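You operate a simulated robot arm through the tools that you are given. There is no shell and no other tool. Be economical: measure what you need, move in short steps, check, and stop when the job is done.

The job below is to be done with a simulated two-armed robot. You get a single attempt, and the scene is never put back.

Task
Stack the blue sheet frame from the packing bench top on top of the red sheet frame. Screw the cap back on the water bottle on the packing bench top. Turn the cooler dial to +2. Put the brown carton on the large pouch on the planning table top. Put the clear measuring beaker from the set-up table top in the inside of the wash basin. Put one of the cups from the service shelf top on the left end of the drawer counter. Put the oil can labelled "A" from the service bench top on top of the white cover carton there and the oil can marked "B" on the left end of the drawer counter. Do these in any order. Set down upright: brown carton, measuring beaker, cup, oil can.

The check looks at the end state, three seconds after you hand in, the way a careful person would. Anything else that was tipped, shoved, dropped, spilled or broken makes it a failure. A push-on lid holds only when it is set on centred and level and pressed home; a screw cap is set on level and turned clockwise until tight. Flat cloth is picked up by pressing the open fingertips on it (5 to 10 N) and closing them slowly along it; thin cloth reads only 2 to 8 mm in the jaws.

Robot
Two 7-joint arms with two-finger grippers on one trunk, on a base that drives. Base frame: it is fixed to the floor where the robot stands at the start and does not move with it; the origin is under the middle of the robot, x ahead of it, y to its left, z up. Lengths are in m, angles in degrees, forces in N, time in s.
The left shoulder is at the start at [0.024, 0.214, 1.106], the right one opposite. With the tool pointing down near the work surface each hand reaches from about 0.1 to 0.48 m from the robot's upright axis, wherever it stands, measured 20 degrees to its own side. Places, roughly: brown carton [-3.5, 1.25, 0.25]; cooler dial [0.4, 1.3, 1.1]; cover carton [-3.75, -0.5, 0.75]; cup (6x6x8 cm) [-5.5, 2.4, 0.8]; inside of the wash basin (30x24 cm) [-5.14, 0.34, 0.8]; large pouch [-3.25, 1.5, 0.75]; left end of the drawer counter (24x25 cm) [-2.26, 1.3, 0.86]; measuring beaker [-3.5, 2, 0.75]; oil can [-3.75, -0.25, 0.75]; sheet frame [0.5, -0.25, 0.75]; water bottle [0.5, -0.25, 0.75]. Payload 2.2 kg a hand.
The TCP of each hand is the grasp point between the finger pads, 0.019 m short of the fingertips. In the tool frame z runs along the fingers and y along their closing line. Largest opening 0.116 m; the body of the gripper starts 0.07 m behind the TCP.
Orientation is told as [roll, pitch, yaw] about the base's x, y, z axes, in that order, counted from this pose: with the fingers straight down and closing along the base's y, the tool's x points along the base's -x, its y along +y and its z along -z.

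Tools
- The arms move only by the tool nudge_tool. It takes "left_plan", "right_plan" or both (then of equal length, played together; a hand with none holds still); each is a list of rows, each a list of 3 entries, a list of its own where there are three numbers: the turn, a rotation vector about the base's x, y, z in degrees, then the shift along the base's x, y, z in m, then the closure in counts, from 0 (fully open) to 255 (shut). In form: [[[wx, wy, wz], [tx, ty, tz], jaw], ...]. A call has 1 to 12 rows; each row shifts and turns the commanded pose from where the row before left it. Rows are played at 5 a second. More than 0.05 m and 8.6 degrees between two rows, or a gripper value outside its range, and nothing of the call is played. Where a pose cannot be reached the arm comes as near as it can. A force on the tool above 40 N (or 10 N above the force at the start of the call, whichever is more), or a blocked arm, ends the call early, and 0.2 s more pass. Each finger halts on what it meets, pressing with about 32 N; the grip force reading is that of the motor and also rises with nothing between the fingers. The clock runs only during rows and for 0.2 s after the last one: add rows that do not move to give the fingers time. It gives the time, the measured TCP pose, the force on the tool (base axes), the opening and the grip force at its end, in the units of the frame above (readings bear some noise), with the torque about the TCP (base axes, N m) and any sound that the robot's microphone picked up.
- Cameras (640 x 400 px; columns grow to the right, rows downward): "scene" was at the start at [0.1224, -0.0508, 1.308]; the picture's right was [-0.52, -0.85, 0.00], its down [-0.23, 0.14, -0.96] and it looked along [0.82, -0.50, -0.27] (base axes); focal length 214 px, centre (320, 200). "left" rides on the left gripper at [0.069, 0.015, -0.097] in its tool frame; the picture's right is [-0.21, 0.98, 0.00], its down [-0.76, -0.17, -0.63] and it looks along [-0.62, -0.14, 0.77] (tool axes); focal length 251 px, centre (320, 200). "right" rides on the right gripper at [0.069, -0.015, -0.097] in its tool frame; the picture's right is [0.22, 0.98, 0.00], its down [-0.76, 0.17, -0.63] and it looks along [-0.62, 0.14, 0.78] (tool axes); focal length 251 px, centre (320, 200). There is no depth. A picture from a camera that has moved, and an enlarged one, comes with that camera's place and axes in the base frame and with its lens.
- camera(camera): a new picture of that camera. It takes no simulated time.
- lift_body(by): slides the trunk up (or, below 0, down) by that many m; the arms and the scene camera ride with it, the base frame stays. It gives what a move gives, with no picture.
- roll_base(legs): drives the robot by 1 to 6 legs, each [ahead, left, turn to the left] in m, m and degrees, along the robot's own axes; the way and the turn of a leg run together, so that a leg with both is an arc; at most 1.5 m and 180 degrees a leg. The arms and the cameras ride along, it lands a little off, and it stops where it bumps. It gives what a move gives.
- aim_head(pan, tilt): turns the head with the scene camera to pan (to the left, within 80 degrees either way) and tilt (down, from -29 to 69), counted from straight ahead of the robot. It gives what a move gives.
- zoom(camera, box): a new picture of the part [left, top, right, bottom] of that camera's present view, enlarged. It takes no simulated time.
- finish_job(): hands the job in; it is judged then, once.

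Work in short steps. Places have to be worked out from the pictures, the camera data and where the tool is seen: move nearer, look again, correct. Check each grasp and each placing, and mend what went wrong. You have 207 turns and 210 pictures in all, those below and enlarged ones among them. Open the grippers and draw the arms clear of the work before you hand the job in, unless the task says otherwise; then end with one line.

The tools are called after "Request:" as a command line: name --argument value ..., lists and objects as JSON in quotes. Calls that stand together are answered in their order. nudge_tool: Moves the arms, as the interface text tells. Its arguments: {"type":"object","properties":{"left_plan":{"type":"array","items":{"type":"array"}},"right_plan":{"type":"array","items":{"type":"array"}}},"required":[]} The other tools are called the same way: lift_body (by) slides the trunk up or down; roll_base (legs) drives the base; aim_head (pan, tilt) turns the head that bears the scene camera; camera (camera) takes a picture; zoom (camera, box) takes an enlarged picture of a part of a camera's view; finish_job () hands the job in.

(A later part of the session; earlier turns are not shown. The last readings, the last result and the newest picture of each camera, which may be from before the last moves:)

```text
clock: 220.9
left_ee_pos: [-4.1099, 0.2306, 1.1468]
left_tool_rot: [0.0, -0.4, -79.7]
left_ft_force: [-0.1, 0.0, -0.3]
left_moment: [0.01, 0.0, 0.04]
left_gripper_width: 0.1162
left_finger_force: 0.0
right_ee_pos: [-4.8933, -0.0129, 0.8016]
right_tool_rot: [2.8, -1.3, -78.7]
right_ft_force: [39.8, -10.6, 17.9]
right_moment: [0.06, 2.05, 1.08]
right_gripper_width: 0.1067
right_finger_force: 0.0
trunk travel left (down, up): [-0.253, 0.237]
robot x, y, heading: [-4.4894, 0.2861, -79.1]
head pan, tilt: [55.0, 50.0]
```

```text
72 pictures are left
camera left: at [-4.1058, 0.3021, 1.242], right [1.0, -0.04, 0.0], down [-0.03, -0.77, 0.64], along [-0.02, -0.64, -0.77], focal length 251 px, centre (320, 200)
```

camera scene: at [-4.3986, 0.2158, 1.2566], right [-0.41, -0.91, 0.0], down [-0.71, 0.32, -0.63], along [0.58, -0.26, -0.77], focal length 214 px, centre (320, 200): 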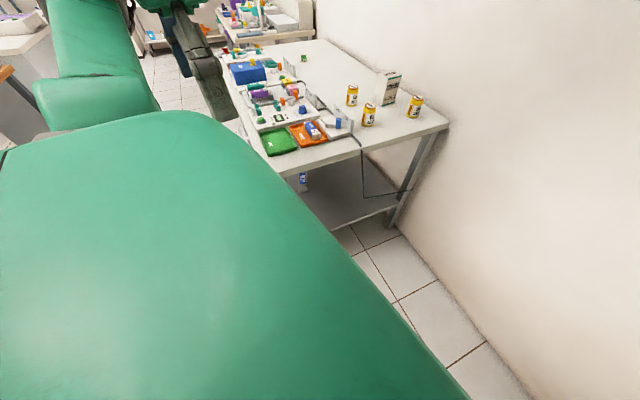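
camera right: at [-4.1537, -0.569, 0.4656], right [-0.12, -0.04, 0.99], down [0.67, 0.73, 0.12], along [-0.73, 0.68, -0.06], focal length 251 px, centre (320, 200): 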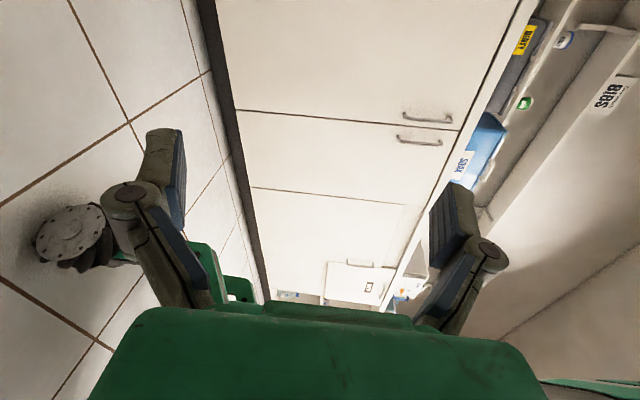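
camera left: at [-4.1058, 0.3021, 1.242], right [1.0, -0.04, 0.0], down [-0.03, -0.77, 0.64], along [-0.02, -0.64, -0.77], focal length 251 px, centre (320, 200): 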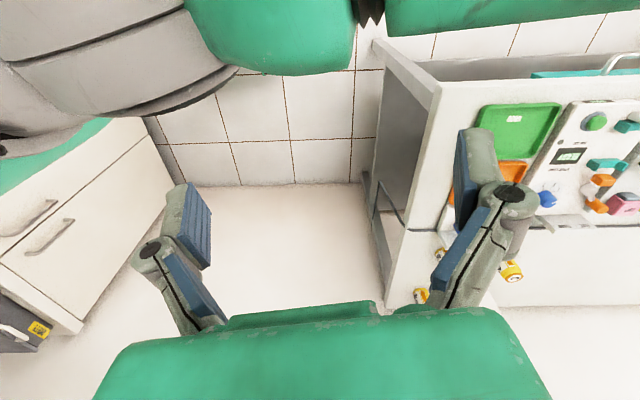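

Right fingers touched the wash counter front. Move away from it (+x), then finish the turn and advance.

Request:
roll_base --legs '[[0, 0.2, 0]]'

Request:
roll_base --legs '[[0, 0, -10.8], [0.48, 0.04, 0]]'

Request:
camera --camera "scene"

Request:
camera --camera "left"

```text
clock: 222.4
left_ee_pos: [-3.9179, 0.2669, 1.1471]
left_tool_rot: [0.1, -0.4, -79.8]
left_ft_force: [-0.1, 0.8, 0.3]
left_moment: [-0.02, 0.02, 0.01]
left_gripper_width: 0.116
left_finger_force: 0.1
right_ee_pos: [-4.7025, 0.0246, 0.7999]
right_tool_rot: [2.7, -1.0, -78.9]
right_ft_force: [0.0, 1.2, 0.1]
right_moment: [-0.02, 0.03, -0.01]
right_gripper_width: 0.1161
right_finger_force: 0.1
trunk travel left (down, up): [-0.253, 0.237]
robot x, y, heading: [-4.2994, 0.3218, -79.1]
head pan, tilt: [55.0, 50.0]
```

```text
clock: 226.1
left_ee_pos: [-3.8759, -0.29, 1.1403]
left_tool_rot: [-1.1, -0.5, -90.8]
left_ft_force: [-0.3, 0.4, -0.8]
left_moment: [0.02, 0.03, -0.01]
left_gripper_width: 0.1158
left_finger_force: 0.0
right_ee_pos: [-4.6982, -0.3764, 0.8077]
right_tool_rot: [1.7, -1.1, -90.0]
right_ft_force: [1.2, -0.7, 0.3]
right_moment: [0.03, 0.1, 0.02]
right_gripper_width: 0.1157
right_finger_force: 0.1
trunk travel left (down, up): [-0.253, 0.237]
robot x, y, heading: [-4.2549, -0.1622, -90.1]
head pan, tilt: [55.0, 50.0]
```

```text
71 pictures are left
camera scene: at [-4.1727, -0.2481, 1.256], right [-0.58, -0.82, 0.01], down [-0.64, 0.44, -0.63], along [0.51, -0.37, -0.78], focal length 214 px, centre (320, 200)
```

scene: 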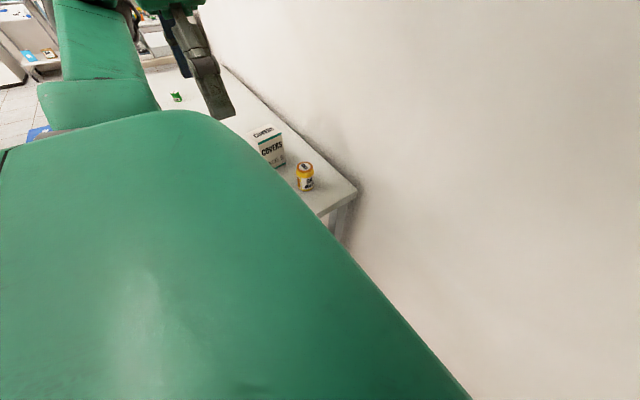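

```text
70 pictures are left
camera left: at [-3.8576, -0.2201, 1.2365], right [0.97, -0.23, -0.02], down [-0.16, -0.75, 0.64], along [-0.16, -0.62, -0.77], focal length 251 px, centre (320, 200)
```

left: 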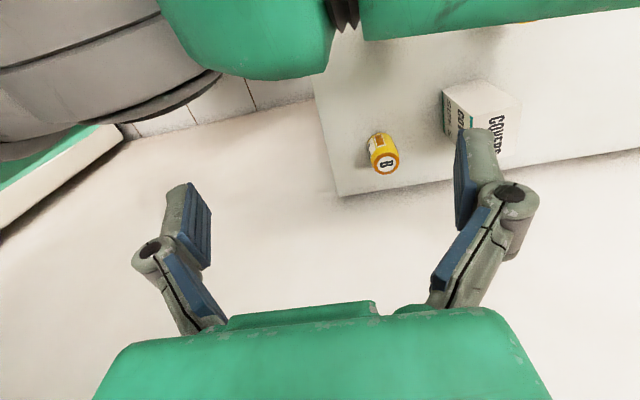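

In position. Rotate the left hand so its camera looks along +x over the cans and carton.

Request:
nudge_tool --left_plan '[[[0.1, 0, 8], [0, 0, 0], 0], [[0.1, 0, 8], [0, 0, 0], 0], [[0.1, 0, 8], [0, 0, 0], 0], [[0.1, 0, 8], [0, 0, 0], 0], [[0.1, 0, 8], [0, 0, 0], 0], [[0.1, 0, 8], [0, 0, 0], 0], [[0.1, 0, 8], [0, 0, 0], 0], [[0.1, 0, 8], [0, 0, 0], 0], [[0, 0, 8], [0, 0, 0], 0], [[0, 0, 0], [0, 0, 0], 0]]'

Request:
camera --camera "left"

```text
clock: 227.5
left_ee_pos: [-3.8946, -0.2881, 1.1473]
left_tool_rot: [0.0, -0.4, -45.3]
left_ft_force: [-1.9, -2.8, -0.6]
left_moment: [-0.08, 0.01, 0.01]
left_gripper_width: 0.1155
left_finger_force: 0.0
right_ee_pos: [-4.7143, -0.3741, 0.8021]
right_tool_rot: [2.6, -1.3, -90.0]
right_ft_force: [1.3, 0.8, -0.2]
right_moment: [-0.01, 0.01, -0.03]
right_gripper_width: 0.116
right_finger_force: 0.1
trunk travel left (down, up): [-0.253, 0.237]
robot x, y, heading: [-4.2587, -0.1602, -90.4]
head pan, tilt: [55.0, 50.0]
stopped in row 6 (left hand): the force on the tool passed its limit at 54 N (the readings are from after the stop); the commanded pose is now the measured one
```

```text
69 pictures are left
camera left: at [-3.9321, -0.2283, 1.2442], right [0.85, 0.53, 0.0], down [0.41, -0.65, 0.64], along [0.34, -0.54, -0.77], focal length 251 px, centre (320, 200)
```

left: 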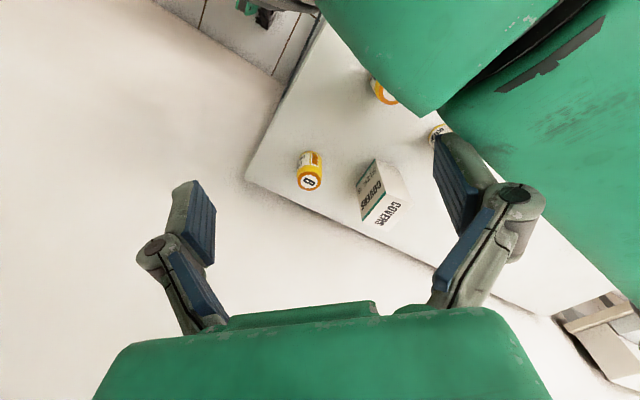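

Request:
zoom --camera "left" --box '[280, 60, 460, 240]'

```text
2.22 times, centred on (370, 150) of left
camera zoom: at [-3.9321, -0.2283, 1.2442], right [0.85, 0.53, 0.0], down [0.41, -0.65, 0.64], along [0.34, -0.54, -0.77], focal length 559 px, centre (209, 311)
```

zoom: 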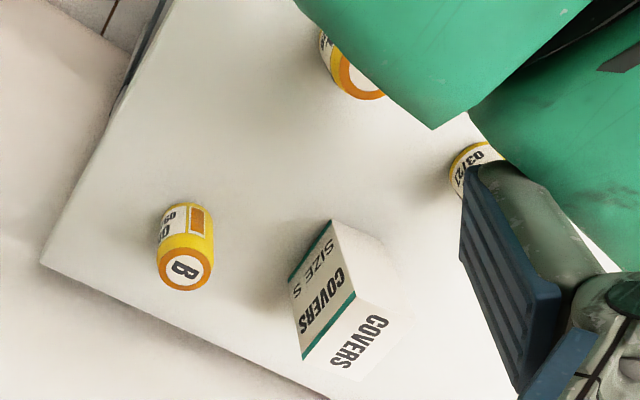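

Carton top centre ≈[−3.663,−0.425,0.908]; A ≈[−3.79,−0.273]. Turn back to yaw −90 and descend over A.

Request:
nudge_tool --left_plan '[[[0, 0, -7.5], [0.0175, 0.0025, -0.02], 0], [[0, 0, -7.5], [0.0175, 0.0025, -0.03], 0], [[0, 0, -7.5], [0.0175, 0.0025, -0.03], 0], [[0, 0, -7.5], [0.0175, 0.0025, -0.03], 0], [[0, 0, -7.5], [0.0175, 0.0025, -0.03], 0], [[0, 0, -7.5], [0.0175, 0.0025, -0.03], 0], [[0, 0, 0], [0, 0, 0], 0]]'

Request:
camera --camera "left"

```text
clock: 229.1
left_ee_pos: [-3.8464, -0.3736, 1.0662]
left_tool_rot: [-0.2, -0.5, -88.9]
left_ft_force: [-1.2, 0.0, -0.3]
left_moment: [0.04, -0.01, 0.01]
left_gripper_width: 0.116
left_finger_force: 0.2
left hand out of reach, approached as far as the arm can: row 1, 2, 3, 4, 5, 6
right_ee_pos: [-4.7183, -0.3753, 0.7997]
right_tool_rot: [2.8, -1.2, -90.0]
right_ft_force: [-0.7, -0.2, 0.2]
right_moment: [0.03, -0.05, 0.0]
right_gripper_width: 0.1162
right_finger_force: 0.1
trunk travel left (down, up): [-0.253, 0.237]
robot x, y, heading: [-4.258, -0.1635, -90.3]
head pan, tilt: [55.0, 50.0]
```

```text
67 pictures are left
camera left: at [-3.8326, -0.3035, 1.1615], right [0.98, -0.19, 0.0], down [-0.15, -0.75, 0.64], along [-0.13, -0.63, -0.77], focal length 251 px, centre (320, 200)
```

left: 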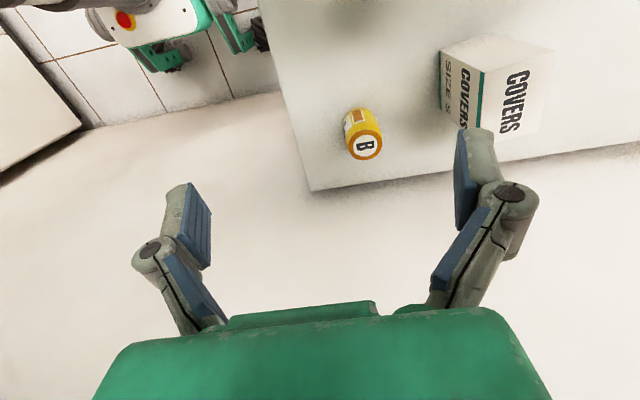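

Too close to the shoulder there. Shift the base 6 cm away (−x) and 4 cm ahead, then move over A.

Request:
roll_base --legs '[[0.035, -0.07, 0]]'

Request:
nudge_tool --left_plan '[[[0, 0, 0], [0.025, 0.028, 0], 0], [[0, 0, 0], [0.025, 0.028, 0], 0], [[0, 0, 0], [0.025, 0.028, 0], 0], [[0, 0, 0], [0.025, 0.028, 0], 0], [[0, 0, 0], [0.02, 0.02, 0], 0], [[0, 0, 0], [0, 0, -0.02], 0]]'

Request:
camera --camera "left"

```text
clock: 230.1
left_ee_pos: [-3.8692, -0.4038, 1.0516]
left_tool_rot: [-2.3, -0.4, -88.1]
left_ft_force: [0.8, 1.3, 0.8]
left_moment: [-0.05, 0.07, 0.02]
left_gripper_width: 0.1158
left_finger_force: 0.1
right_ee_pos: [-4.7478, -0.4079, 0.8164]
right_tool_rot: [0.9, -1.4, -89.7]
right_ft_force: [2.3, -0.2, 0.3]
right_moment: [-0.01, 0.13, 0.02]
right_gripper_width: 0.1161
right_finger_force: 0.1
trunk travel left (down, up): [-0.253, 0.237]
robot x, y, heading: [-4.3199, -0.1973, -90.5]
head pan, tilt: [55.0, 50.0]
```

```text
clock: 231.5
left_ee_pos: [-3.7974, -0.2736, 1.05]
left_tool_rot: [0.0, -0.4, -88.2]
left_ft_force: [-0.5, -1.4, -0.5]
left_moment: [0.05, -0.03, 0.0]
left_gripper_width: 0.1159
left_finger_force: 0.1
right_ee_pos: [-4.785, -0.4075, 0.7978]
right_tool_rot: [3.4, -1.1, -89.9]
right_ft_force: [-1.2, 0.3, -1.1]
right_moment: [-0.02, -0.08, 0.01]
right_gripper_width: 0.1157
right_finger_force: 0.0
trunk travel left (down, up): [-0.253, 0.237]
robot x, y, heading: [-4.3219, -0.1959, -90.2]
head pan, tilt: [55.0, 50.0]
```

```text
66 pictures are left
camera left: at [-3.7845, -0.2025, 1.147], right [0.98, -0.18, 0.0], down [-0.14, -0.76, 0.64], along [-0.12, -0.63, -0.77], focal length 251 px, centre (320, 200)
```

left: 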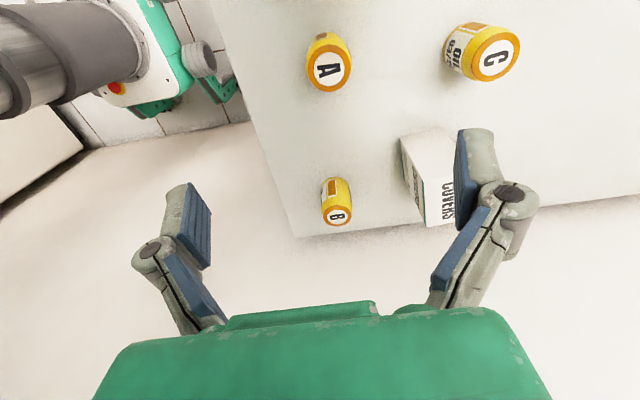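

A centre ≈[−3.789,−0.262]. Descend around it.

Request:
nudge_tool --left_plan '[[[0, 0, 0], [0.004, 0.006, -0.03], 0], [[0, 0, 0], [0.004, 0.006, -0.04], 0], [[0, 0, 0], [0, 0, -0.04], 0], [[0, 0, 0], [0, 0, -0.04], 0], [[0, 0, 0], [0, 0, -0.035], 0], [[0, 0, 0], [0, 0, -0.018], 0], [[0, 0, 0], [0, 0, 0], 0]]'

Request:
camera --camera "left"

```text
clock: 233.1
left_ee_pos: [-3.7872, -0.3007, 0.9365]
left_tool_rot: [-0.1, -0.4, -88.1]
left_ft_force: [-1.3, -0.9, 0.0]
left_moment: [0.01, -0.06, 0.02]
left_gripper_width: 0.1161
left_finger_force: 0.0
left hand out of reach, approached as far as the arm can: row 2, 3, 4, 5, 6
right_ee_pos: [-4.7846, -0.4089, 0.7988]
right_tool_rot: [3.3, -1.1, -89.8]
right_ft_force: [-0.9, -0.1, 0.2]
right_moment: [0.05, -0.05, 0.03]
right_gripper_width: 0.1158
right_finger_force: 0.1
trunk travel left (down, up): [-0.253, 0.237]
robot x, y, heading: [-4.3242, -0.1938, -90.5]
head pan, tilt: [55.0, 50.0]
```

```text
65 pictures are left
camera left: at [-3.7736, -0.2302, 1.0332], right [0.98, -0.18, 0.0], down [-0.14, -0.76, 0.64], along [-0.12, -0.63, -0.77], focal length 251 px, centre (320, 200)
```

left: 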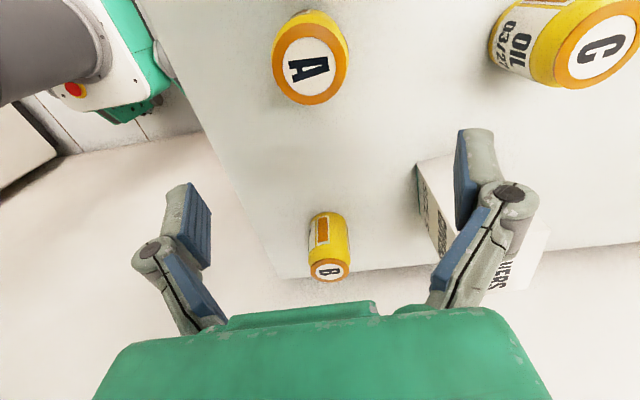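

Joint limits to the side. Raise, turn the base to heading −70° for a better bearing, and retry.

Request:
nudge_tool --left_plan '[[[0, 0, 0], [0, 0, 0.04], 0], [[0, 0, 0], [0, 0, 0.045], 0], [[0, 0, 0], [0, 0, 0.045], 0], [[0, 0, 0], [0, 0, 0.03], 0]]'

Request:
roll_base --legs '[[0, 0, 20.3], [-0.01, 0.055, 0]]'

Request:
camera --camera "left"

```text
clock: 234.1
left_ee_pos: [-3.7715, -0.299, 1.0919]
left_tool_rot: [-0.8, -0.4, -88.1]
left_ft_force: [0.3, -0.2, -0.2]
left_moment: [0.01, 0.01, 0.03]
left_gripper_width: 0.1158
left_finger_force: 0.1
right_ee_pos: [-4.7681, -0.4088, 0.8045]
right_tool_rot: [2.4, -1.1, -89.9]
right_ft_force: [-0.3, -0.5, -0.5]
right_moment: [0.01, 0.02, -0.01]
right_gripper_width: 0.1161
right_finger_force: 0.0
trunk travel left (down, up): [-0.253, 0.237]
robot x, y, heading: [-4.3168, -0.1978, -90.2]
head pan, tilt: [55.0, 50.0]
```

```text
clock: 235.1
left_ee_pos: [-3.7721, -0.2496, 1.0964]
left_tool_rot: [-0.5, -0.6, -83.6]
left_ft_force: [0.0, 0.3, 0.2]
left_moment: [-0.03, 0.02, 0.0]
left_gripper_width: 0.1162
left_finger_force: 0.2
right_ee_pos: [-4.7566, -0.4356, 0.8019]
right_tool_rot: [3.1, -1.4, -85.9]
right_ft_force: [-0.7, 0.0, 0.8]
right_moment: [0.0, -0.01, 0.02]
right_gripper_width: 0.1162
right_finger_force: 0.0
trunk travel left (down, up): [-0.253, 0.237]
robot x, y, heading: [-4.3225, -0.194, -85.5]
head pan, tilt: [55.0, 50.0]
stopped in leg 1: the robot was blocked; the commanded pose is now the measured one
```

```text
64 pictures are left
camera left: at [-3.7641, -0.1786, 1.1909], right [0.99, -0.1, -0.01], down [-0.08, -0.76, 0.64], along [-0.07, -0.64, -0.77], focal length 251 px, centre (320, 200)
```

left: 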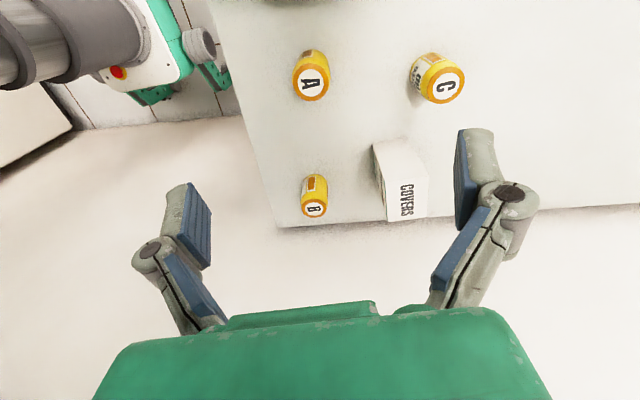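

Right arm still limits me near the wall. Back off 10 cm and swing the right hand backwards/lower so it's out of the way.

Request:
roll_base --legs '[[-0.12, 0, 0]]'

Request:
nudge_tool --right_plan '[[[0, 0, 0], [0.0015, 0.036, -0.021], 0], [[0, 0, 0], [0.0015, 0.036, -0.021], 0], [[0, 0, 0], [0.0015, 0.036, -0.021], 0], [[0, 0, 0], [0.0015, 0.036, -0.021], 0], [[0, 0, 0], [0.0015, 0.036, -0.021], 0], [[0, 0, 0], [0.0015, 0.036, -0.021], 0], [[0, 0, 0], [0.0015, 0.036, -0.021], 0]]'

Request:
aim_head --pan -60 --tilt 35

Request:
camera --camera "scene"

```text
clock: 236.3
left_ee_pos: [-3.7691, -0.135, 1.0909]
left_tool_rot: [-1.1, -0.4, -83.2]
left_ft_force: [-0.4, -0.2, 0.5]
left_moment: [-0.02, 0.02, 0.01]
left_gripper_width: 0.116
left_finger_force: 0.1
right_ee_pos: [-4.7541, -0.325, 0.8045]
right_tool_rot: [2.6, -1.0, -85.2]
right_ft_force: [0.3, 0.3, -0.5]
right_moment: [-0.04, 0.01, 0.01]
right_gripper_width: 0.1161
right_finger_force: 0.1
trunk travel left (down, up): [-0.253, 0.237]
robot x, y, heading: [-4.325, -0.0762, -85.3]
head pan, tilt: [55.0, 50.0]
```

```text
clock: 237.9
left_ee_pos: [-3.7724, -0.1348, 1.0921]
left_tool_rot: [-0.9, -0.3, -83.3]
left_ft_force: [-0.5, -0.1, -0.4]
left_moment: [-0.01, 0.03, 0.03]
left_gripper_width: 0.1161
left_finger_force: 0.0
right_ee_pos: [-4.7725, -0.0979, 0.6345]
right_tool_rot: [2.8, -1.0, -85.3]
right_ft_force: [0.6, 0.0, 0.6]
right_moment: [0.01, 0.0, 0.01]
right_gripper_width: 0.116
right_finger_force: 0.1
right hand out of reach, approached as far as the arm can: row 1, 2, 3
trunk travel left (down, up): [-0.253, 0.237]
robot x, y, heading: [-4.3276, -0.0788, -85.2]
head pan, tilt: [55.0, 50.0]
```

```text
clock: 239.8
left_ee_pos: [-3.7721, -0.1352, 1.0909]
left_tool_rot: [-0.9, -0.3, -83.2]
left_ft_force: [0.0, -0.3, 0.5]
left_moment: [0.04, -0.02, 0.0]
left_gripper_width: 0.1159
left_finger_force: 0.0
right_ee_pos: [-4.7726, -0.0983, 0.635]
right_tool_rot: [2.7, -1.1, -85.3]
right_ft_force: [-0.1, 0.9, 0.4]
right_moment: [-0.06, -0.01, -0.01]
right_gripper_width: 0.1162
right_finger_force: 0.1
trunk travel left (down, up): [-0.253, 0.237]
robot x, y, heading: [-4.3231, -0.076, -85.6]
head pan, tilt: [-60.0, 35.0]
```

```text
63 pictures are left
camera scene: at [-4.3947, -0.1645, 1.2793], right [-0.57, 0.82, 0.0], down [0.47, 0.33, -0.82], along [-0.67, -0.47, -0.57], focal length 214 px, centre (320, 200)
```

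scene: 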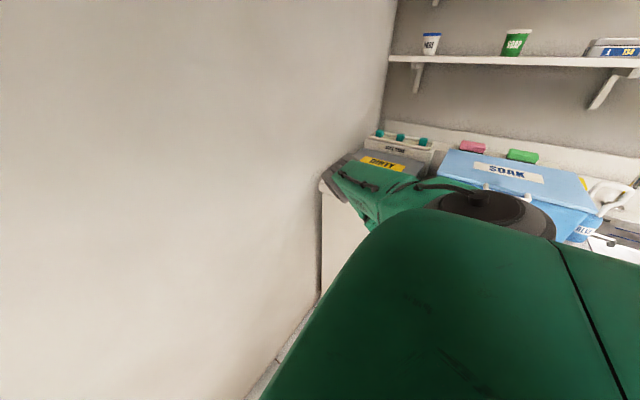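

The right elbow juts forward in this configuration. I'll swap: use the right arm with the robot facing the bench at heading +30°. Back out, raise the right hand, turn left.

Request:
roll_base --legs '[[-0.45, 0, 0]]'

Request:
nudge_tool --right_plan '[[[0, 0, 0], [0.0084, -0.0336, 0.0346], 0], [[0, 0, 0], [0.0084, -0.0336, 0.0346], 0], [[0, 0, 0], [0.0084, -0.0336, 0.0346], 0], [[0, 0, 0], [0.0084, -0.0336, 0.0346], 0], [[0, 0, 0], [0.0084, -0.0336, 0.0346], 0], [[0, 0, 0], [0.0084, -0.0336, 0.0346], 0], [[0, 0, 0], [0.0084, -0.0336, 0.0346], 0], [[0, 0, 0], [0.0084, -0.0336, 0.0346], 0], [[0, 0, 0], [0.0084, -0.0336, 0.0346], 0], [[0, 0, 0], [0.0084, -0.0336, 0.0346], 0], [[0, 0, 0], [0.0084, -0.0336, 0.0346], 0], [[0, 0, 0], [0.0084, -0.0336, 0.0346], 0]]'

Request:
roll_base --legs '[[0, 0, 115]]'

Request:
aim_head --pan -20 --tilt 45

Request:
camera --camera "scene"

```text
clock: 242.6
left_ee_pos: [-3.8086, 0.3124, 1.0913]
left_tool_rot: [-0.9, -0.2, -83.3]
left_ft_force: [0.3, 0.4, 0.3]
left_moment: [0.0, 0.0, -0.02]
left_gripper_width: 0.1158
left_finger_force: 0.0
right_ee_pos: [-4.809, 0.3492, 0.6347]
right_tool_rot: [2.6, -1.0, -85.3]
right_ft_force: [0.7, 0.4, 0.5]
right_moment: [-0.02, 0.01, 0.02]
right_gripper_width: 0.116
right_finger_force: 0.0
trunk travel left (down, up): [-0.253, 0.237]
robot x, y, heading: [-4.3638, 0.3731, -85.5]
head pan, tilt: [-60.0, 35.0]
```

```text
clock: 245.2
left_ee_pos: [-3.8062, 0.312, 1.0902]
left_tool_rot: [-1.0, -0.4, -83.3]
left_ft_force: [-0.8, -1.0, -1.1]
left_moment: [0.01, 0.01, 0.0]
left_gripper_width: 0.1161
left_finger_force: 0.1
right_ee_pos: [-4.7494, -0.0803, 1.0041]
right_tool_rot: [2.5, -0.9, -85.2]
right_ft_force: [0.0, -0.8, 0.3]
right_moment: [-0.02, 0.03, 0.0]
right_gripper_width: 0.1161
right_finger_force: 0.1
right hand out of reach, approached as far as the arm can: row 2, 3, 4, 5
trunk travel left (down, up): [-0.253, 0.237]
robot x, y, heading: [-4.3638, 0.3726, -85.5]
head pan, tilt: [-60.0, 35.0]
```

```text
clock: 250.3
left_ee_pos: [-4.5322, 0.9032, 1.0912]
left_tool_rot: [-0.9, -0.3, 30.6]
left_ft_force: [0.4, 0.6, 0.2]
left_moment: [-0.02, 0.0, 0.01]
left_gripper_width: 0.116
left_finger_force: 0.0
right_ee_pos: [-3.7924, 0.2005, 1.0024]
right_tool_rot: [2.6, -0.9, 28.6]
right_ft_force: [-0.5, 0.1, 0.0]
right_moment: [-0.02, 0.0, 0.03]
right_gripper_width: 0.1162
right_finger_force: 0.1
trunk travel left (down, up): [-0.253, 0.237]
robot x, y, heading: [-4.3643, 0.3708, 28.6]
head pan, tilt: [-60.0, 35.0]
```

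```text
clock: 251.4
left_ee_pos: [-4.5325, 0.9032, 1.0912]
left_tool_rot: [-0.9, -0.3, 30.7]
left_ft_force: [0.4, 0.2, -0.6]
left_moment: [-0.02, -0.01, 0.04]
left_gripper_width: 0.116
left_finger_force: 0.1
right_ee_pos: [-3.793, 0.2001, 1.0029]
right_tool_rot: [2.6, -1.0, 28.6]
right_ft_force: [-0.7, 0.7, -0.1]
right_moment: [0.05, -0.01, 0.0]
right_gripper_width: 0.1159
right_finger_force: 0.1
trunk travel left (down, up): [-0.253, 0.237]
robot x, y, heading: [-4.3642, 0.3709, 28.4]
head pan, tilt: [-20.0, 45.0]
```

```text
62 pictures are left
camera scene: at [-4.2475, 0.4043, 1.2644], right [0.15, -0.99, 0.0], down [-0.7, -0.11, -0.71], along [0.7, 0.1, -0.71], focal length 214 px, centre (320, 200)
```

scene: 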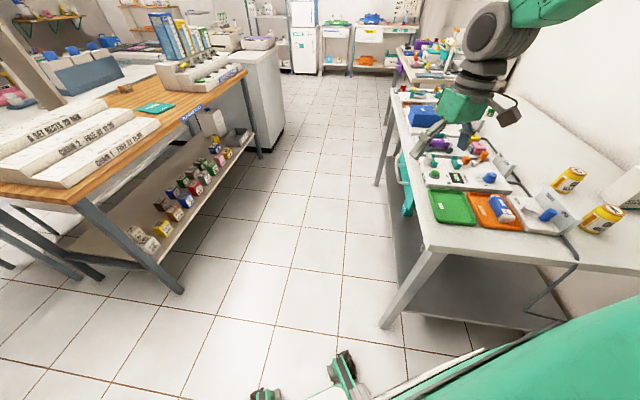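

Everything intact. Slide to (−4.27, −0.06) keeping this heading.

Request:
roll_base --legs '[[-0.122, -0.423, 0]]'

Request:
camera --camera "right"

```text
clock: 254.1
left_ee_pos: [-4.4399, 0.4739, 1.0877]
left_tool_rot: [-1.1, -0.4, 30.8]
left_ft_force: [0.1, -0.2, 0.3]
left_moment: [0.02, 0.0, 0.02]
left_gripper_width: 0.1158
left_finger_force: 0.0
right_ee_pos: [-3.698, -0.2279, 1.006]
right_tool_rot: [2.3, -1.0, 28.8]
right_ft_force: [-0.4, -0.2, 0.2]
right_moment: [-0.01, 0.0, 0.0]
right_gripper_width: 0.1162
right_finger_force: 0.0
trunk travel left (down, up): [-0.253, 0.237]
robot x, y, heading: [-4.2654, -0.0605, 28.5]
head pan, tilt: [-20.0, 45.0]
```

```text
61 pictures are left
camera right: at [-3.7511, -0.278, 1.1002], right [-0.66, 0.75, 0.04], down [0.59, 0.48, 0.65], along [0.47, 0.45, -0.76], focal length 251 px, centre (320, 200)
```

right: 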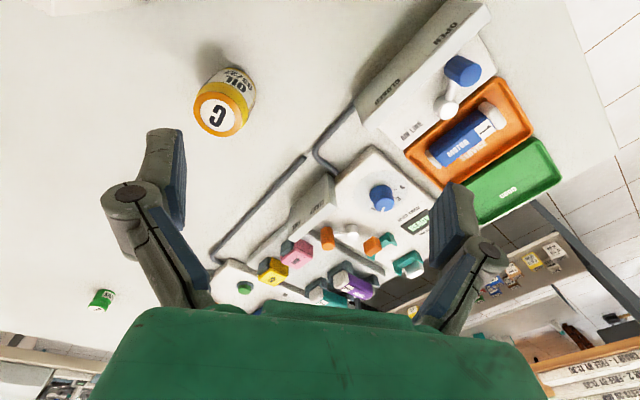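

Now move the right hand over A.

Request:
nudge_tool --right_plan '[[[-0.8, 0.3, 0], [-0.03, -0.011, 0], 40], [[-0.8, 0.3, 0], [-0.03, -0.011, 0], 40], [[-0.8, 0.3, 0], [-0.031, -0.012, 0], 40], [[0, 0, 0], [0, 0, 0], 40]]'

Request:
camera --camera "right"

```text
clock: 255.1
left_ee_pos: [-4.4398, 0.4769, 1.0871]
left_tool_rot: [-1.3, -0.4, 30.9]
left_ft_force: [-0.1, -1.0, -0.8]
left_moment: [0.03, 0.01, 0.0]
left_gripper_width: 0.1159
left_finger_force: 0.0
right_ee_pos: [-3.7926, -0.2601, 1.0052]
right_tool_rot: [0.5, 0.9, 28.8]
right_ft_force: [-1.0, 1.2, 0.0]
right_moment: [0.01, -0.01, 0.02]
right_gripper_width: 0.0979
right_finger_force: 0.1
trunk travel left (down, up): [-0.253, 0.237]
robot x, y, heading: [-4.2675, -0.0593, 28.8]
head pan, tilt: [-20.0, 45.0]
```

```text
60 pictures are left
camera right: at [-3.8436, -0.3057, 1.103], right [-0.66, 0.75, 0.01], down [0.6, 0.51, 0.62], along [0.46, 0.42, -0.78], focal length 251 px, centre (320, 200)
```

right: 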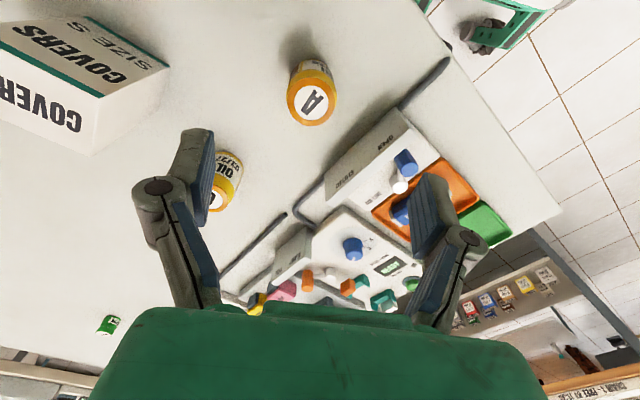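

A at [−3.790,−0.263], directly under the hand. Descend and close.

Request:
nudge_tool --right_plan '[[[0, 0, 0], [0.002, -0.002, -0.04], 40], [[0, 0, 0], [0, 0, -0.04], 40], [[0, 0, 0], [0, 0, -0.04], 40], [[0, 0, 0], [0, 0, -0.036], 40], [[0, 0, 0], [0, 0, 0], 40], [[0, 0, 0], [0, 0, 0], 120], [[0, 0, 0], [0, 0, 0], 255], [[0, 0, 0], [0, 0, 0], 255]]'

Request:
camera --camera "right"

```text
clock: 256.9
left_ee_pos: [-4.4384, 0.4726, 1.0902]
left_tool_rot: [-1.2, -0.3, 30.8]
left_ft_force: [0.3, 0.1, -0.2]
left_moment: [0.01, -0.03, 0.0]
left_gripper_width: 0.1159
left_finger_force: 0.1
right_ee_pos: [-3.788, -0.265, 0.8502]
right_tool_rot: [0.8, 0.9, 28.9]
right_ft_force: [0.6, 0.5, -0.9]
right_moment: [0.01, -0.01, 0.01]
right_gripper_width: 0.0472
right_finger_force: 32.3
trunk travel left (down, up): [-0.253, 0.237]
robot x, y, heading: [-4.2636, -0.0618, 28.7]
head pan, tilt: [-20.0, 45.0]
```

```text
59 pictures are left
camera right: at [-3.8383, -0.3121, 0.9469], right [-0.66, 0.75, 0.02], down [0.6, 0.51, 0.62], along [0.46, 0.42, -0.78], focal length 251 px, centre (320, 200)
```

right: 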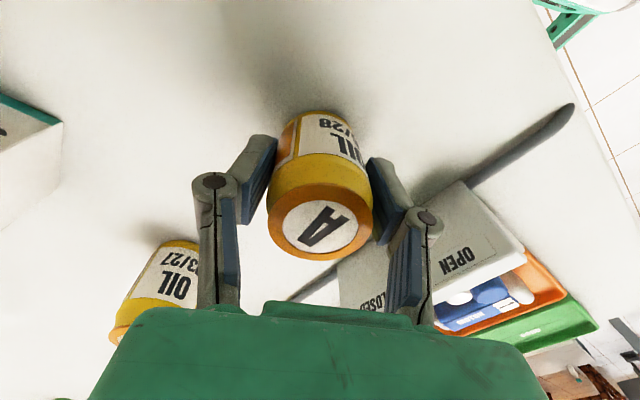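

Gripped (4.7 cm). Lift straight up 17 cm and re-measure the carton.

Request:
nudge_tool --right_plan '[[[-0.3, -0.3, 0], [0, 0, 0.02], 255], [[-0.3, -0.3, 0], [0, 0, 0.04], 255], [[-0.2, -0.3, 0], [0, 0, 0.04], 255], [[0, 0, 0], [0, 0, 0.04], 255], [[0, 0, 0], [0.01, -0.03, 0.03], 255], [[0, 0, 0], [0.01, -0.03, 0.01], 255], [[0, 0, 0], [0, 0, 0], 255]]'

Request:
camera --camera "right"

```text
clock: 258.5
left_ee_pos: [-4.4384, 0.4717, 1.0922]
left_tool_rot: [-1.0, -0.2, 30.8]
left_ft_force: [-0.1, 0.9, 0.9]
left_moment: [0.0, 0.04, 0.0]
left_gripper_width: 0.1159
left_finger_force: 0.0
right_ee_pos: [-3.7645, -0.328, 1.03]
right_tool_rot: [-0.2, 0.6, 28.8]
right_ft_force: [0.3, -0.6, -0.3]
right_moment: [0.0, 0.0, -0.02]
right_gripper_width: 0.0474
right_finger_force: 31.8
trunk travel left (down, up): [-0.253, 0.237]
robot x, y, heading: [-4.2647, -0.0576, 28.7]
head pan, tilt: [-20.0, 45.0]
```

```text
58 pictures are left
camera right: at [-3.8175, -0.373, 1.1265], right [-0.66, 0.75, 0.0], down [0.59, 0.51, 0.62], along [0.47, 0.41, -0.78], focal length 251 px, centre (320, 200)
```

right: 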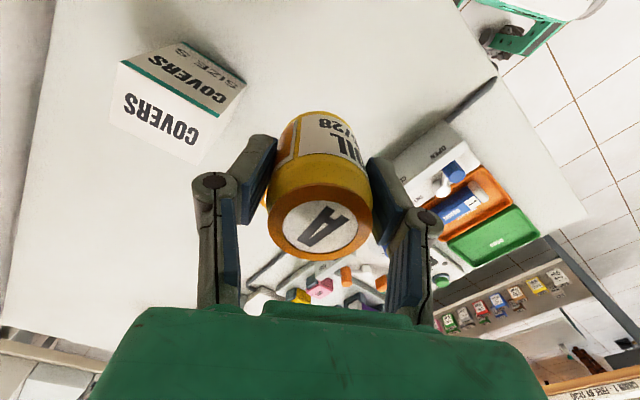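

Carton top: x −3.693…−3.634, y −0.46…−0.383, centre [−3.663,−0.4215]. Move A above it.

Request:
nudge_tool --right_plan '[[[0, 0, 0], [0.0345, -0.031, 0], 255], [[0, 0, 0], [0.0345, -0.031, 0], 255], [[0, 0, 0], [0.0345, -0.031, 0], 255], [[0, 0, 0], [0, 0, -0.03], 255], [[0, 0, 0], [0, 0, -0.015], 255], [[0, 0, 0], [0, 0, 0], 255]]'

Request:
camera --camera "right"

Request:
camera --camera "scene"

```text
clock: 259.9
left_ee_pos: [-4.4386, 0.4713, 1.0905]
left_tool_rot: [-1.0, -0.4, 30.9]
left_ft_force: [-0.6, -0.2, 0.4]
left_moment: [0.03, 0.01, 0.03]
left_gripper_width: 0.1159
left_finger_force: 0.1
right_ee_pos: [-3.6626, -0.4193, 0.9825]
right_tool_rot: [-0.3, 0.6, 28.8]
right_ft_force: [-0.2, -1.2, -1.9]
right_moment: [-0.01, -0.05, -0.02]
right_gripper_width: 0.0472
right_finger_force: 32.5
trunk travel left (down, up): [-0.253, 0.237]
robot x, y, heading: [-4.2646, -0.0606, 28.5]
head pan, tilt: [-20.0, 45.0]
```

```text
57 pictures are left
camera right: at [-3.7137, -0.4646, 1.0798], right [-0.66, 0.75, 0.0], down [0.59, 0.52, 0.62], along [0.47, 0.41, -0.78], focal length 251 px, centre (320, 200)
```

right: 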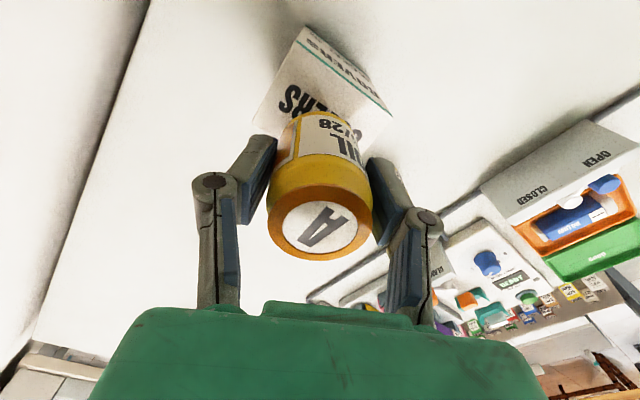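

```text
56 pictures are left
camera scene: at [-4.151, -0.0284, 1.2644], right [0.15, -0.99, 0.0], down [-0.7, -0.11, -0.71], along [0.7, 0.11, -0.71], focal length 214 px, centre (320, 200)
```

scene: 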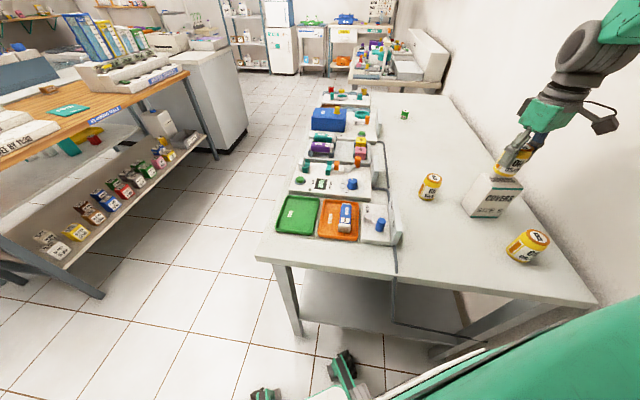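

Aligned within a few mm. Lower onto the carton.

Request:
nudge_tool --right_plan '[[[0, 0, 0], [-0.002, -0.003, -0.006], 255], [[0, 0, 0], [0, 0, -0.005], 255], [[0, 0, 0], [0, 0, -0.003], 255], [[0, 0, 0], [0, 0, -0.002], 255], [[0, 0, 0], [0, 0, -0.002], 255], [[0, 0, 0], [0, 0, 0], 255]]'

```text
clock: 261.3
left_ee_pos: [-4.4377, 0.473, 1.0913]
left_tool_rot: [-1.0, -0.3, 30.8]
left_ft_force: [-0.1, 0.1, 0.1]
left_moment: [0.01, 0.03, 0.01]
left_gripper_width: 0.1159
left_finger_force: 0.0
right_ee_pos: [-3.6642, -0.4238, 0.9655]
right_tool_rot: [-0.2, 0.6, 28.8]
right_ft_force: [0.6, -0.7, -2.1]
right_moment: [0.04, -0.04, 0.01]
right_gripper_width: 0.0473
right_finger_force: 32.1
trunk travel left (down, up): [-0.253, 0.237]
robot x, y, heading: [-4.2692, -0.0615, 28.8]
head pan, tilt: [-20.0, 45.0]
```

Request:
nudge_tool --right_plan '[[[0, 0, 0], [0, 0, -0.002], 255], [[0, 0, 0], [0, 0, -0.002], 255], [[0, 0, 0], [0, 0, -0.0015], 255], [[0, 0, 0], [0, 0, 0], 255]]'

Request:
zoom --camera "scene" --box '[440, 120, 560, 270]'

```text
clock: 262.3
left_ee_pos: [-4.4407, 0.4719, 1.0904]
left_tool_rot: [-1.0, -0.4, 30.9]
left_ft_force: [-0.2, -0.5, -0.9]
left_moment: [-0.03, 0.02, 0.01]
left_gripper_width: 0.1159
left_finger_force: 0.1
right_ee_pos: [-3.665, -0.4239, 0.9627]
right_tool_rot: [-0.5, 0.3, 28.8]
right_ft_force: [3.5, -3.4, 19.5]
right_moment: [0.02, 0.05, 0.0]
right_gripper_width: 0.0472
right_finger_force: 31.7
trunk travel left (down, up): [-0.253, 0.237]
robot x, y, heading: [-4.2641, -0.0635, 28.4]
head pan, tilt: [-20.0, 45.0]
```

```text
2.67 times, centred on (500, 195) of scene
camera zoom: at [-4.1532, -0.0278, 1.2648], right [0.15, -0.99, 0.0], down [-0.7, -0.11, -0.71], along [0.7, 0.1, -0.71], focal length 572 px, centre (-160, 213)
```

zoom: 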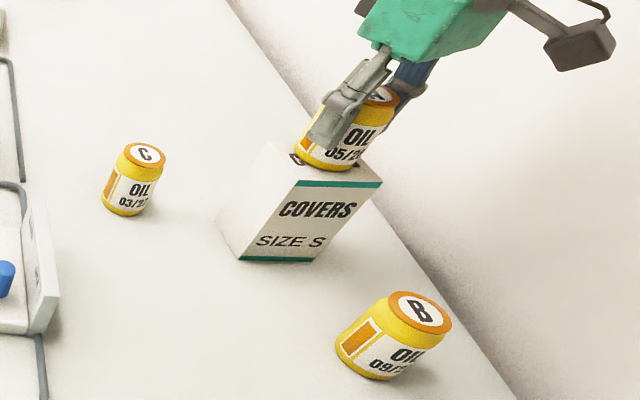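

Seated on the carton. Release and rise.

Request:
nudge_tool --right_plan '[[[0, 0, 0], [0, 0, 0.0015], 255], [[0, 0, 0], [0, 0, 0], 130], [[0, 0, 0], [0, 0, 0], 80], [[0, 0, 0], [0, 0, 0], 40], [[0, 0, 0], [0, 0, 0.03], 40], [[0, 0, 0], [0, 0, 0.04], 40], [[0, 0, 0], [0, 0, 0.04], 40]]'

Request:
zoom --camera "scene" --box '[400, 120, 560, 270]'

```text
clock: 263.9
left_ee_pos: [-4.4389, 0.4718, 1.0897]
left_tool_rot: [-1.0, -0.4, 30.8]
left_ft_force: [-0.3, 0.0, -0.3]
left_moment: [-0.01, 0.0, 0.0]
left_gripper_width: 0.116
left_finger_force: 0.1
right_ee_pos: [-3.6655, -0.4224, 1.0747]
right_tool_rot: [-0.3, 0.6, 28.8]
right_ft_force: [-0.4, 0.6, 1.1]
right_moment: [0.02, 0.01, -0.01]
right_gripper_width: 0.0976
right_finger_force: 0.1
trunk travel left (down, up): [-0.253, 0.237]
robot x, y, heading: [-4.2659, -0.0584, 28.6]
head pan, tilt: [-20.0, 45.0]
```

```text
2.67 times, centred on (480, 195) of scene
camera zoom: at [-4.1523, -0.0279, 1.2645], right [0.15, -0.99, 0.0], down [-0.7, -0.11, -0.71], along [0.7, 0.1, -0.71], focal length 572 px, centre (-107, 213)
```

zoom: 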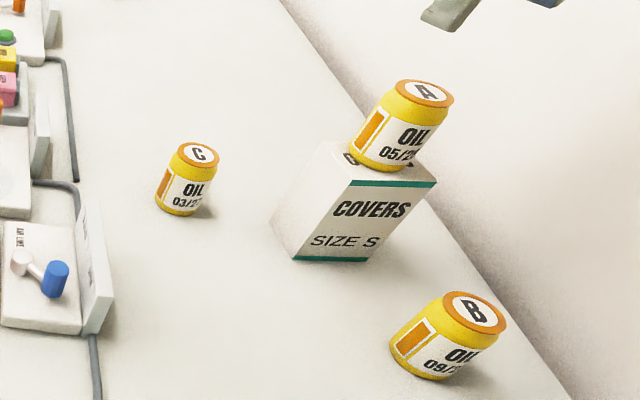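

A stands on the carton. Now go over B.

Request:
nudge_tool --right_plan '[[[0, 0, 0], [-0.047, -0.01, 0], 40], [[0, 0, 0], [-0.047, -0.01, 0], 40], [[0, 0, 0], [-0.046, -0.01, 0], 40], [[0, 0, 0], [0, 0, -0.04], 40], [[0, 0, 0], [0, 0, -0.04], 40], [[0, 0, 0], [0, 0, 0], 40]]'

Request:
camera --camera "right"

```text
clock: 265.3
left_ee_pos: [-4.4377, 0.4694, 1.0916]
left_tool_rot: [-0.9, -0.4, 30.9]
left_ft_force: [0.0, -0.2, -0.1]
left_moment: [0.01, -0.02, 0.0]
left_gripper_width: 0.116
left_finger_force: 0.1
right_ee_pos: [-3.8039, -0.4536, 0.9906]
right_tool_rot: [-0.2, 0.5, 28.9]
right_ft_force: [0.7, -1.2, 0.2]
right_moment: [0.0, -0.03, -0.03]
right_gripper_width: 0.0978
right_finger_force: 0.1
trunk travel left (down, up): [-0.253, 0.237]
robot x, y, heading: [-4.2644, -0.0609, 28.4]
head pan, tilt: [-20.0, 45.0]
```

```text
53 pictures are left
camera right: at [-3.8561, -0.4991, 1.0875], right [-0.66, 0.75, 0.0], down [0.59, 0.51, 0.63], along [0.47, 0.41, -0.78], focal length 251 px, centre (320, 200)
```

right: 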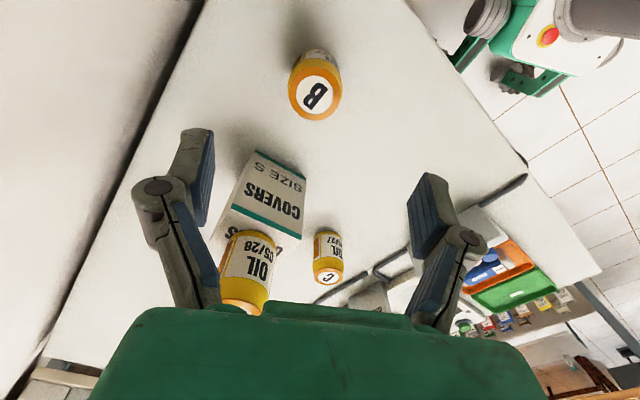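

B at [−3.8085,−0.4625]. Descend and grip.

Request:
nudge_tool --right_plan '[[[0, 0, 0], [-0.0045, -0.008, -0.03], 40], [[0, 0, 0], [0, 0, -0.04], 40], [[0, 0, 0], [0, 0, -0.04], 40], [[0, 0, 0], [0, 0, -0.03], 40], [[0, 0, 0], [0, 0, 0], 40], [[0, 0, 0], [0, 0, 0], 120], [[0, 0, 0], [0, 0, 0], 255], [[0, 0, 0], [0, 0, 0], 255]]'

Request:
nudge_tool --right_plan '[[[0, 0, 0], [0, 0, 0.03], 255], [[0, 0, 0], [0, 0, 0.04], 255], [[0, 0, 0], [0, 0.01, 0.045], 255], [[0, 0, 0], [0, 0.01, 0.045], 255], [[0, 0, 0], [0, 0.01, 0.045], 255], [[0, 0, 0], [0, 0.01, 0.03], 255]]'

Request:
camera --camera "right"

```text
clock: 267.1
left_ee_pos: [-4.4376, 0.4713, 1.0908]
left_tool_rot: [-1.0, -0.4, 30.9]
left_ft_force: [0.5, 0.9, -1.1]
left_moment: [0.04, 0.01, -0.01]
left_gripper_width: 0.1163
left_finger_force: 0.1
right_ee_pos: [-3.8095, -0.4621, 0.8531]
right_tool_rot: [-0.4, 0.5, 28.8]
right_ft_force: [0.5, 1.0, 6.9]
right_moment: [0.15, 0.06, -0.01]
right_gripper_width: 0.0477
right_finger_force: 31.7
trunk travel left (down, up): [-0.253, 0.237]
robot x, y, heading: [-4.2655, -0.0645, 28.5]
head pan, tilt: [-20.0, 45.0]
```

```text
clock: 268.5
left_ee_pos: [-4.4392, 0.4724, 1.09]
left_tool_rot: [-1.0, -0.3, 30.8]
left_ft_force: [-0.4, -0.6, -1.2]
left_moment: [-0.02, -0.01, -0.02]
left_gripper_width: 0.1158
left_finger_force: 0.2
right_ee_pos: [-3.8105, -0.421, 1.0887]
right_tool_rot: [-0.2, 0.5, 28.8]
right_ft_force: [0.0, 0.6, -1.3]
right_moment: [0.01, 0.04, 0.01]
right_gripper_width: 0.0475
right_finger_force: 31.8
trunk travel left (down, up): [-0.253, 0.237]
robot x, y, heading: [-4.2698, -0.0574, 28.5]
head pan, tilt: [-20.0, 45.0]
```

```text
52 pictures are left
camera right: at [-3.8623, -0.4659, 1.1852], right [-0.66, 0.75, 0.0], down [0.59, 0.52, 0.62], along [0.47, 0.41, -0.78], focal length 251 px, centre (320, 200)
```

right: 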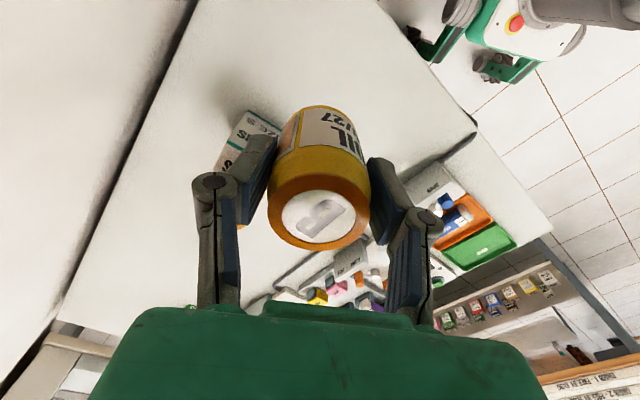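

B is held. Since the cup goes to the same place, I'll fetch it with the left hand on the way. Move to the open area and look towards +y.

Request:
roll_base --legs '[[0.247, 0.727, 0], [0, 0, 61.5]]'

Request:
aim_head --pan 15 --tilt 25

Request:
camera --camera "scene"

```text
clock: 275.3
left_ee_pos: [-4.9464, 0.7943, 1.089]
left_tool_rot: [-1.0, -0.5, 92.1]
left_ft_force: [0.0, 0.1, 0.2]
left_moment: [-0.03, -0.01, 0.04]
left_gripper_width: 0.1155
left_finger_force: 0.0
right_ee_pos: [-3.8597, 0.9124, 1.0874]
right_tool_rot: [-0.2, 0.5, 89.9]
right_ft_force: [-0.3, 0.2, -1.4]
right_moment: [-0.01, 0.01, -0.03]
right_gripper_width: 0.0475
right_finger_force: 32.3
trunk travel left (down, up): [-0.253, 0.237]
robot x, y, heading: [-4.3957, 0.689, 89.9]
head pan, tilt: [-20.0, 45.0]
```

```text
clock: 276.3
left_ee_pos: [-4.9448, 0.7935, 1.0903]
left_tool_rot: [-1.0, -0.4, 92.0]
left_ft_force: [0.1, 0.1, 0.2]
left_moment: [0.01, 0.0, 0.0]
left_gripper_width: 0.116
left_finger_force: 0.1
right_ee_pos: [-3.8598, 0.9123, 1.088]
right_tool_rot: [-0.4, 0.4, 89.8]
right_ft_force: [0.3, 0.2, -0.9]
right_moment: [0.03, 0.02, -0.02]
right_gripper_width: 0.0475
right_finger_force: 31.9
trunk travel left (down, up): [-0.253, 0.237]
robot x, y, heading: [-4.3963, 0.6882, 89.6]
head pan, tilt: [15.0, 25.0]
```

```text
51 pictures are left
camera scene: at [-4.4208, 0.816, 1.2949], right [0.97, 0.25, 0.0], down [0.11, -0.41, -0.91], along [-0.23, 0.88, -0.42], focal length 214 px, centre (320, 200)
```

scene: 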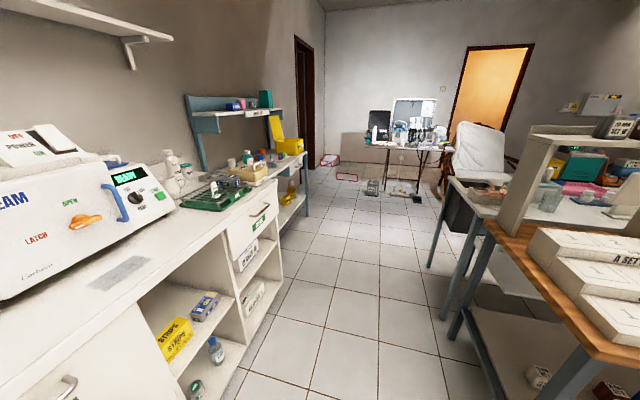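

Path ahead is clear. Tuck both hands in a bit, then drive up towards the service shelf.

Request:
nudge_tool --right_plan '[[[0, 0, 0], [-0.03, 0.015, 0.01], 255], [[0, 0, 0], [-0.03, 0.015, 0.01], 255], [[0, 0, 0], [-0.03, 0.015, 0.01], 255], [[0, 0, 0], [-0.03, 0.015, 0.01], 255]]' --left_plan '[[[0, 0, 0], [0.04, 0.02, 0.005], 0], [[0, 0, 0], [0.04, 0.02, 0.005], 0], [[0, 0, 0], [0.04, 0.02, 0.005], 0], [[0, 0, 0], [0.04, 0.02, 0.005], 0]]'

Request:
roll_base --legs '[[1.2, 0.05, 0], [0.35, 0.1, 0]]'

Request:
aim_head --pan 60 --tilt 30

Request:
camera --camera "scene"

```text
clock: 277.3
left_ee_pos: [-4.7914, 0.8774, 1.094]
left_tool_rot: [-1.6, -0.2, 92.0]
left_ft_force: [-0.3, -0.4, -0.4]
left_moment: [-0.01, 0.0, 0.01]
left_gripper_width: 0.1158
left_finger_force: 0.1
left hand out of reach, approached as far as the arm can: row 4
right_ee_pos: [-3.9748, 0.9791, 1.1239]
right_tool_rot: [-0.1, 0.8, 89.9]
right_ft_force: [0.5, 0.1, -1.1]
right_moment: [-0.07, 0.0, 0.0]
right_gripper_width: 0.0473
right_finger_force: 32.4
right hand out of reach, approached as far as the arm can: row 4
trunk travel left (down, up): [-0.253, 0.237]
robot x, y, heading: [-4.3941, 0.6847, 89.9]
head pan, tilt: [15.0, 25.0]
```

```text
clock: 280.3
left_ee_pos: [-4.811, 1.3272, 1.0974]
left_tool_rot: [-1.4, -0.3, 94.2]
left_ft_force: [-0.5, -1.5, -1.1]
left_moment: [-0.01, -0.03, 0.02]
left_gripper_width: 0.1161
left_finger_force: 0.2
right_ee_pos: [-3.9908, 1.4379, 1.123]
right_tool_rot: [0.1, 0.7, 90.6]
right_ft_force: [-0.6, 0.0, -1.0]
right_moment: [0.0, -0.02, 0.02]
right_gripper_width: 0.0474
right_finger_force: 32.2
trunk travel left (down, up): [-0.253, 0.237]
robot x, y, heading: [-4.4095, 1.1418, 90.3]
head pan, tilt: [15.0, 25.0]
stopped in leg 1: the robot was blocked; the commanded pose is now the measured one
```

```text
clock: 281.4
left_ee_pos: [-4.8132, 1.3272, 1.0989]
left_tool_rot: [-1.4, -0.4, 94.0]
left_ft_force: [0.5, -0.1, 0.6]
left_moment: [-0.04, -0.02, -0.02]
left_gripper_width: 0.1163
left_finger_force: 0.0
right_ee_pos: [-3.9896, 1.4362, 1.1225]
right_tool_rot: [0.2, 0.5, 90.4]
right_ft_force: [0.3, 0.3, -0.5]
right_moment: [-0.02, 0.01, 0.02]
right_gripper_width: 0.0473
right_finger_force: 32.1
trunk travel left (down, up): [-0.253, 0.237]
robot x, y, heading: [-4.4162, 1.1483, 89.9]
head pan, tilt: [60.0, 30.0]
```

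```text
50 pictures are left
camera scene: at [-4.4898, 1.2284, 1.2876], right [0.5, 0.87, 0.0], down [0.43, -0.25, -0.87], along [-0.75, 0.43, -0.5], focal length 214 px, centre (320, 200)
```

scene: 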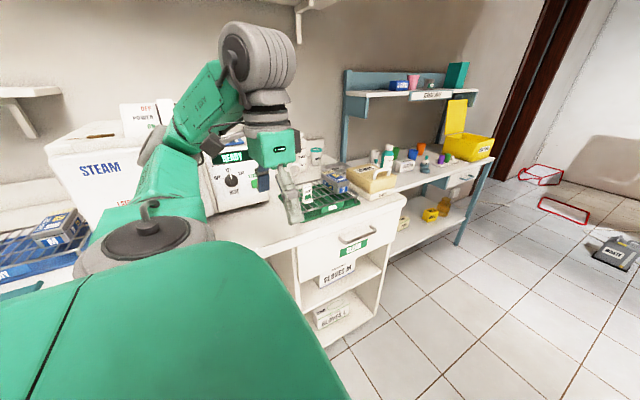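

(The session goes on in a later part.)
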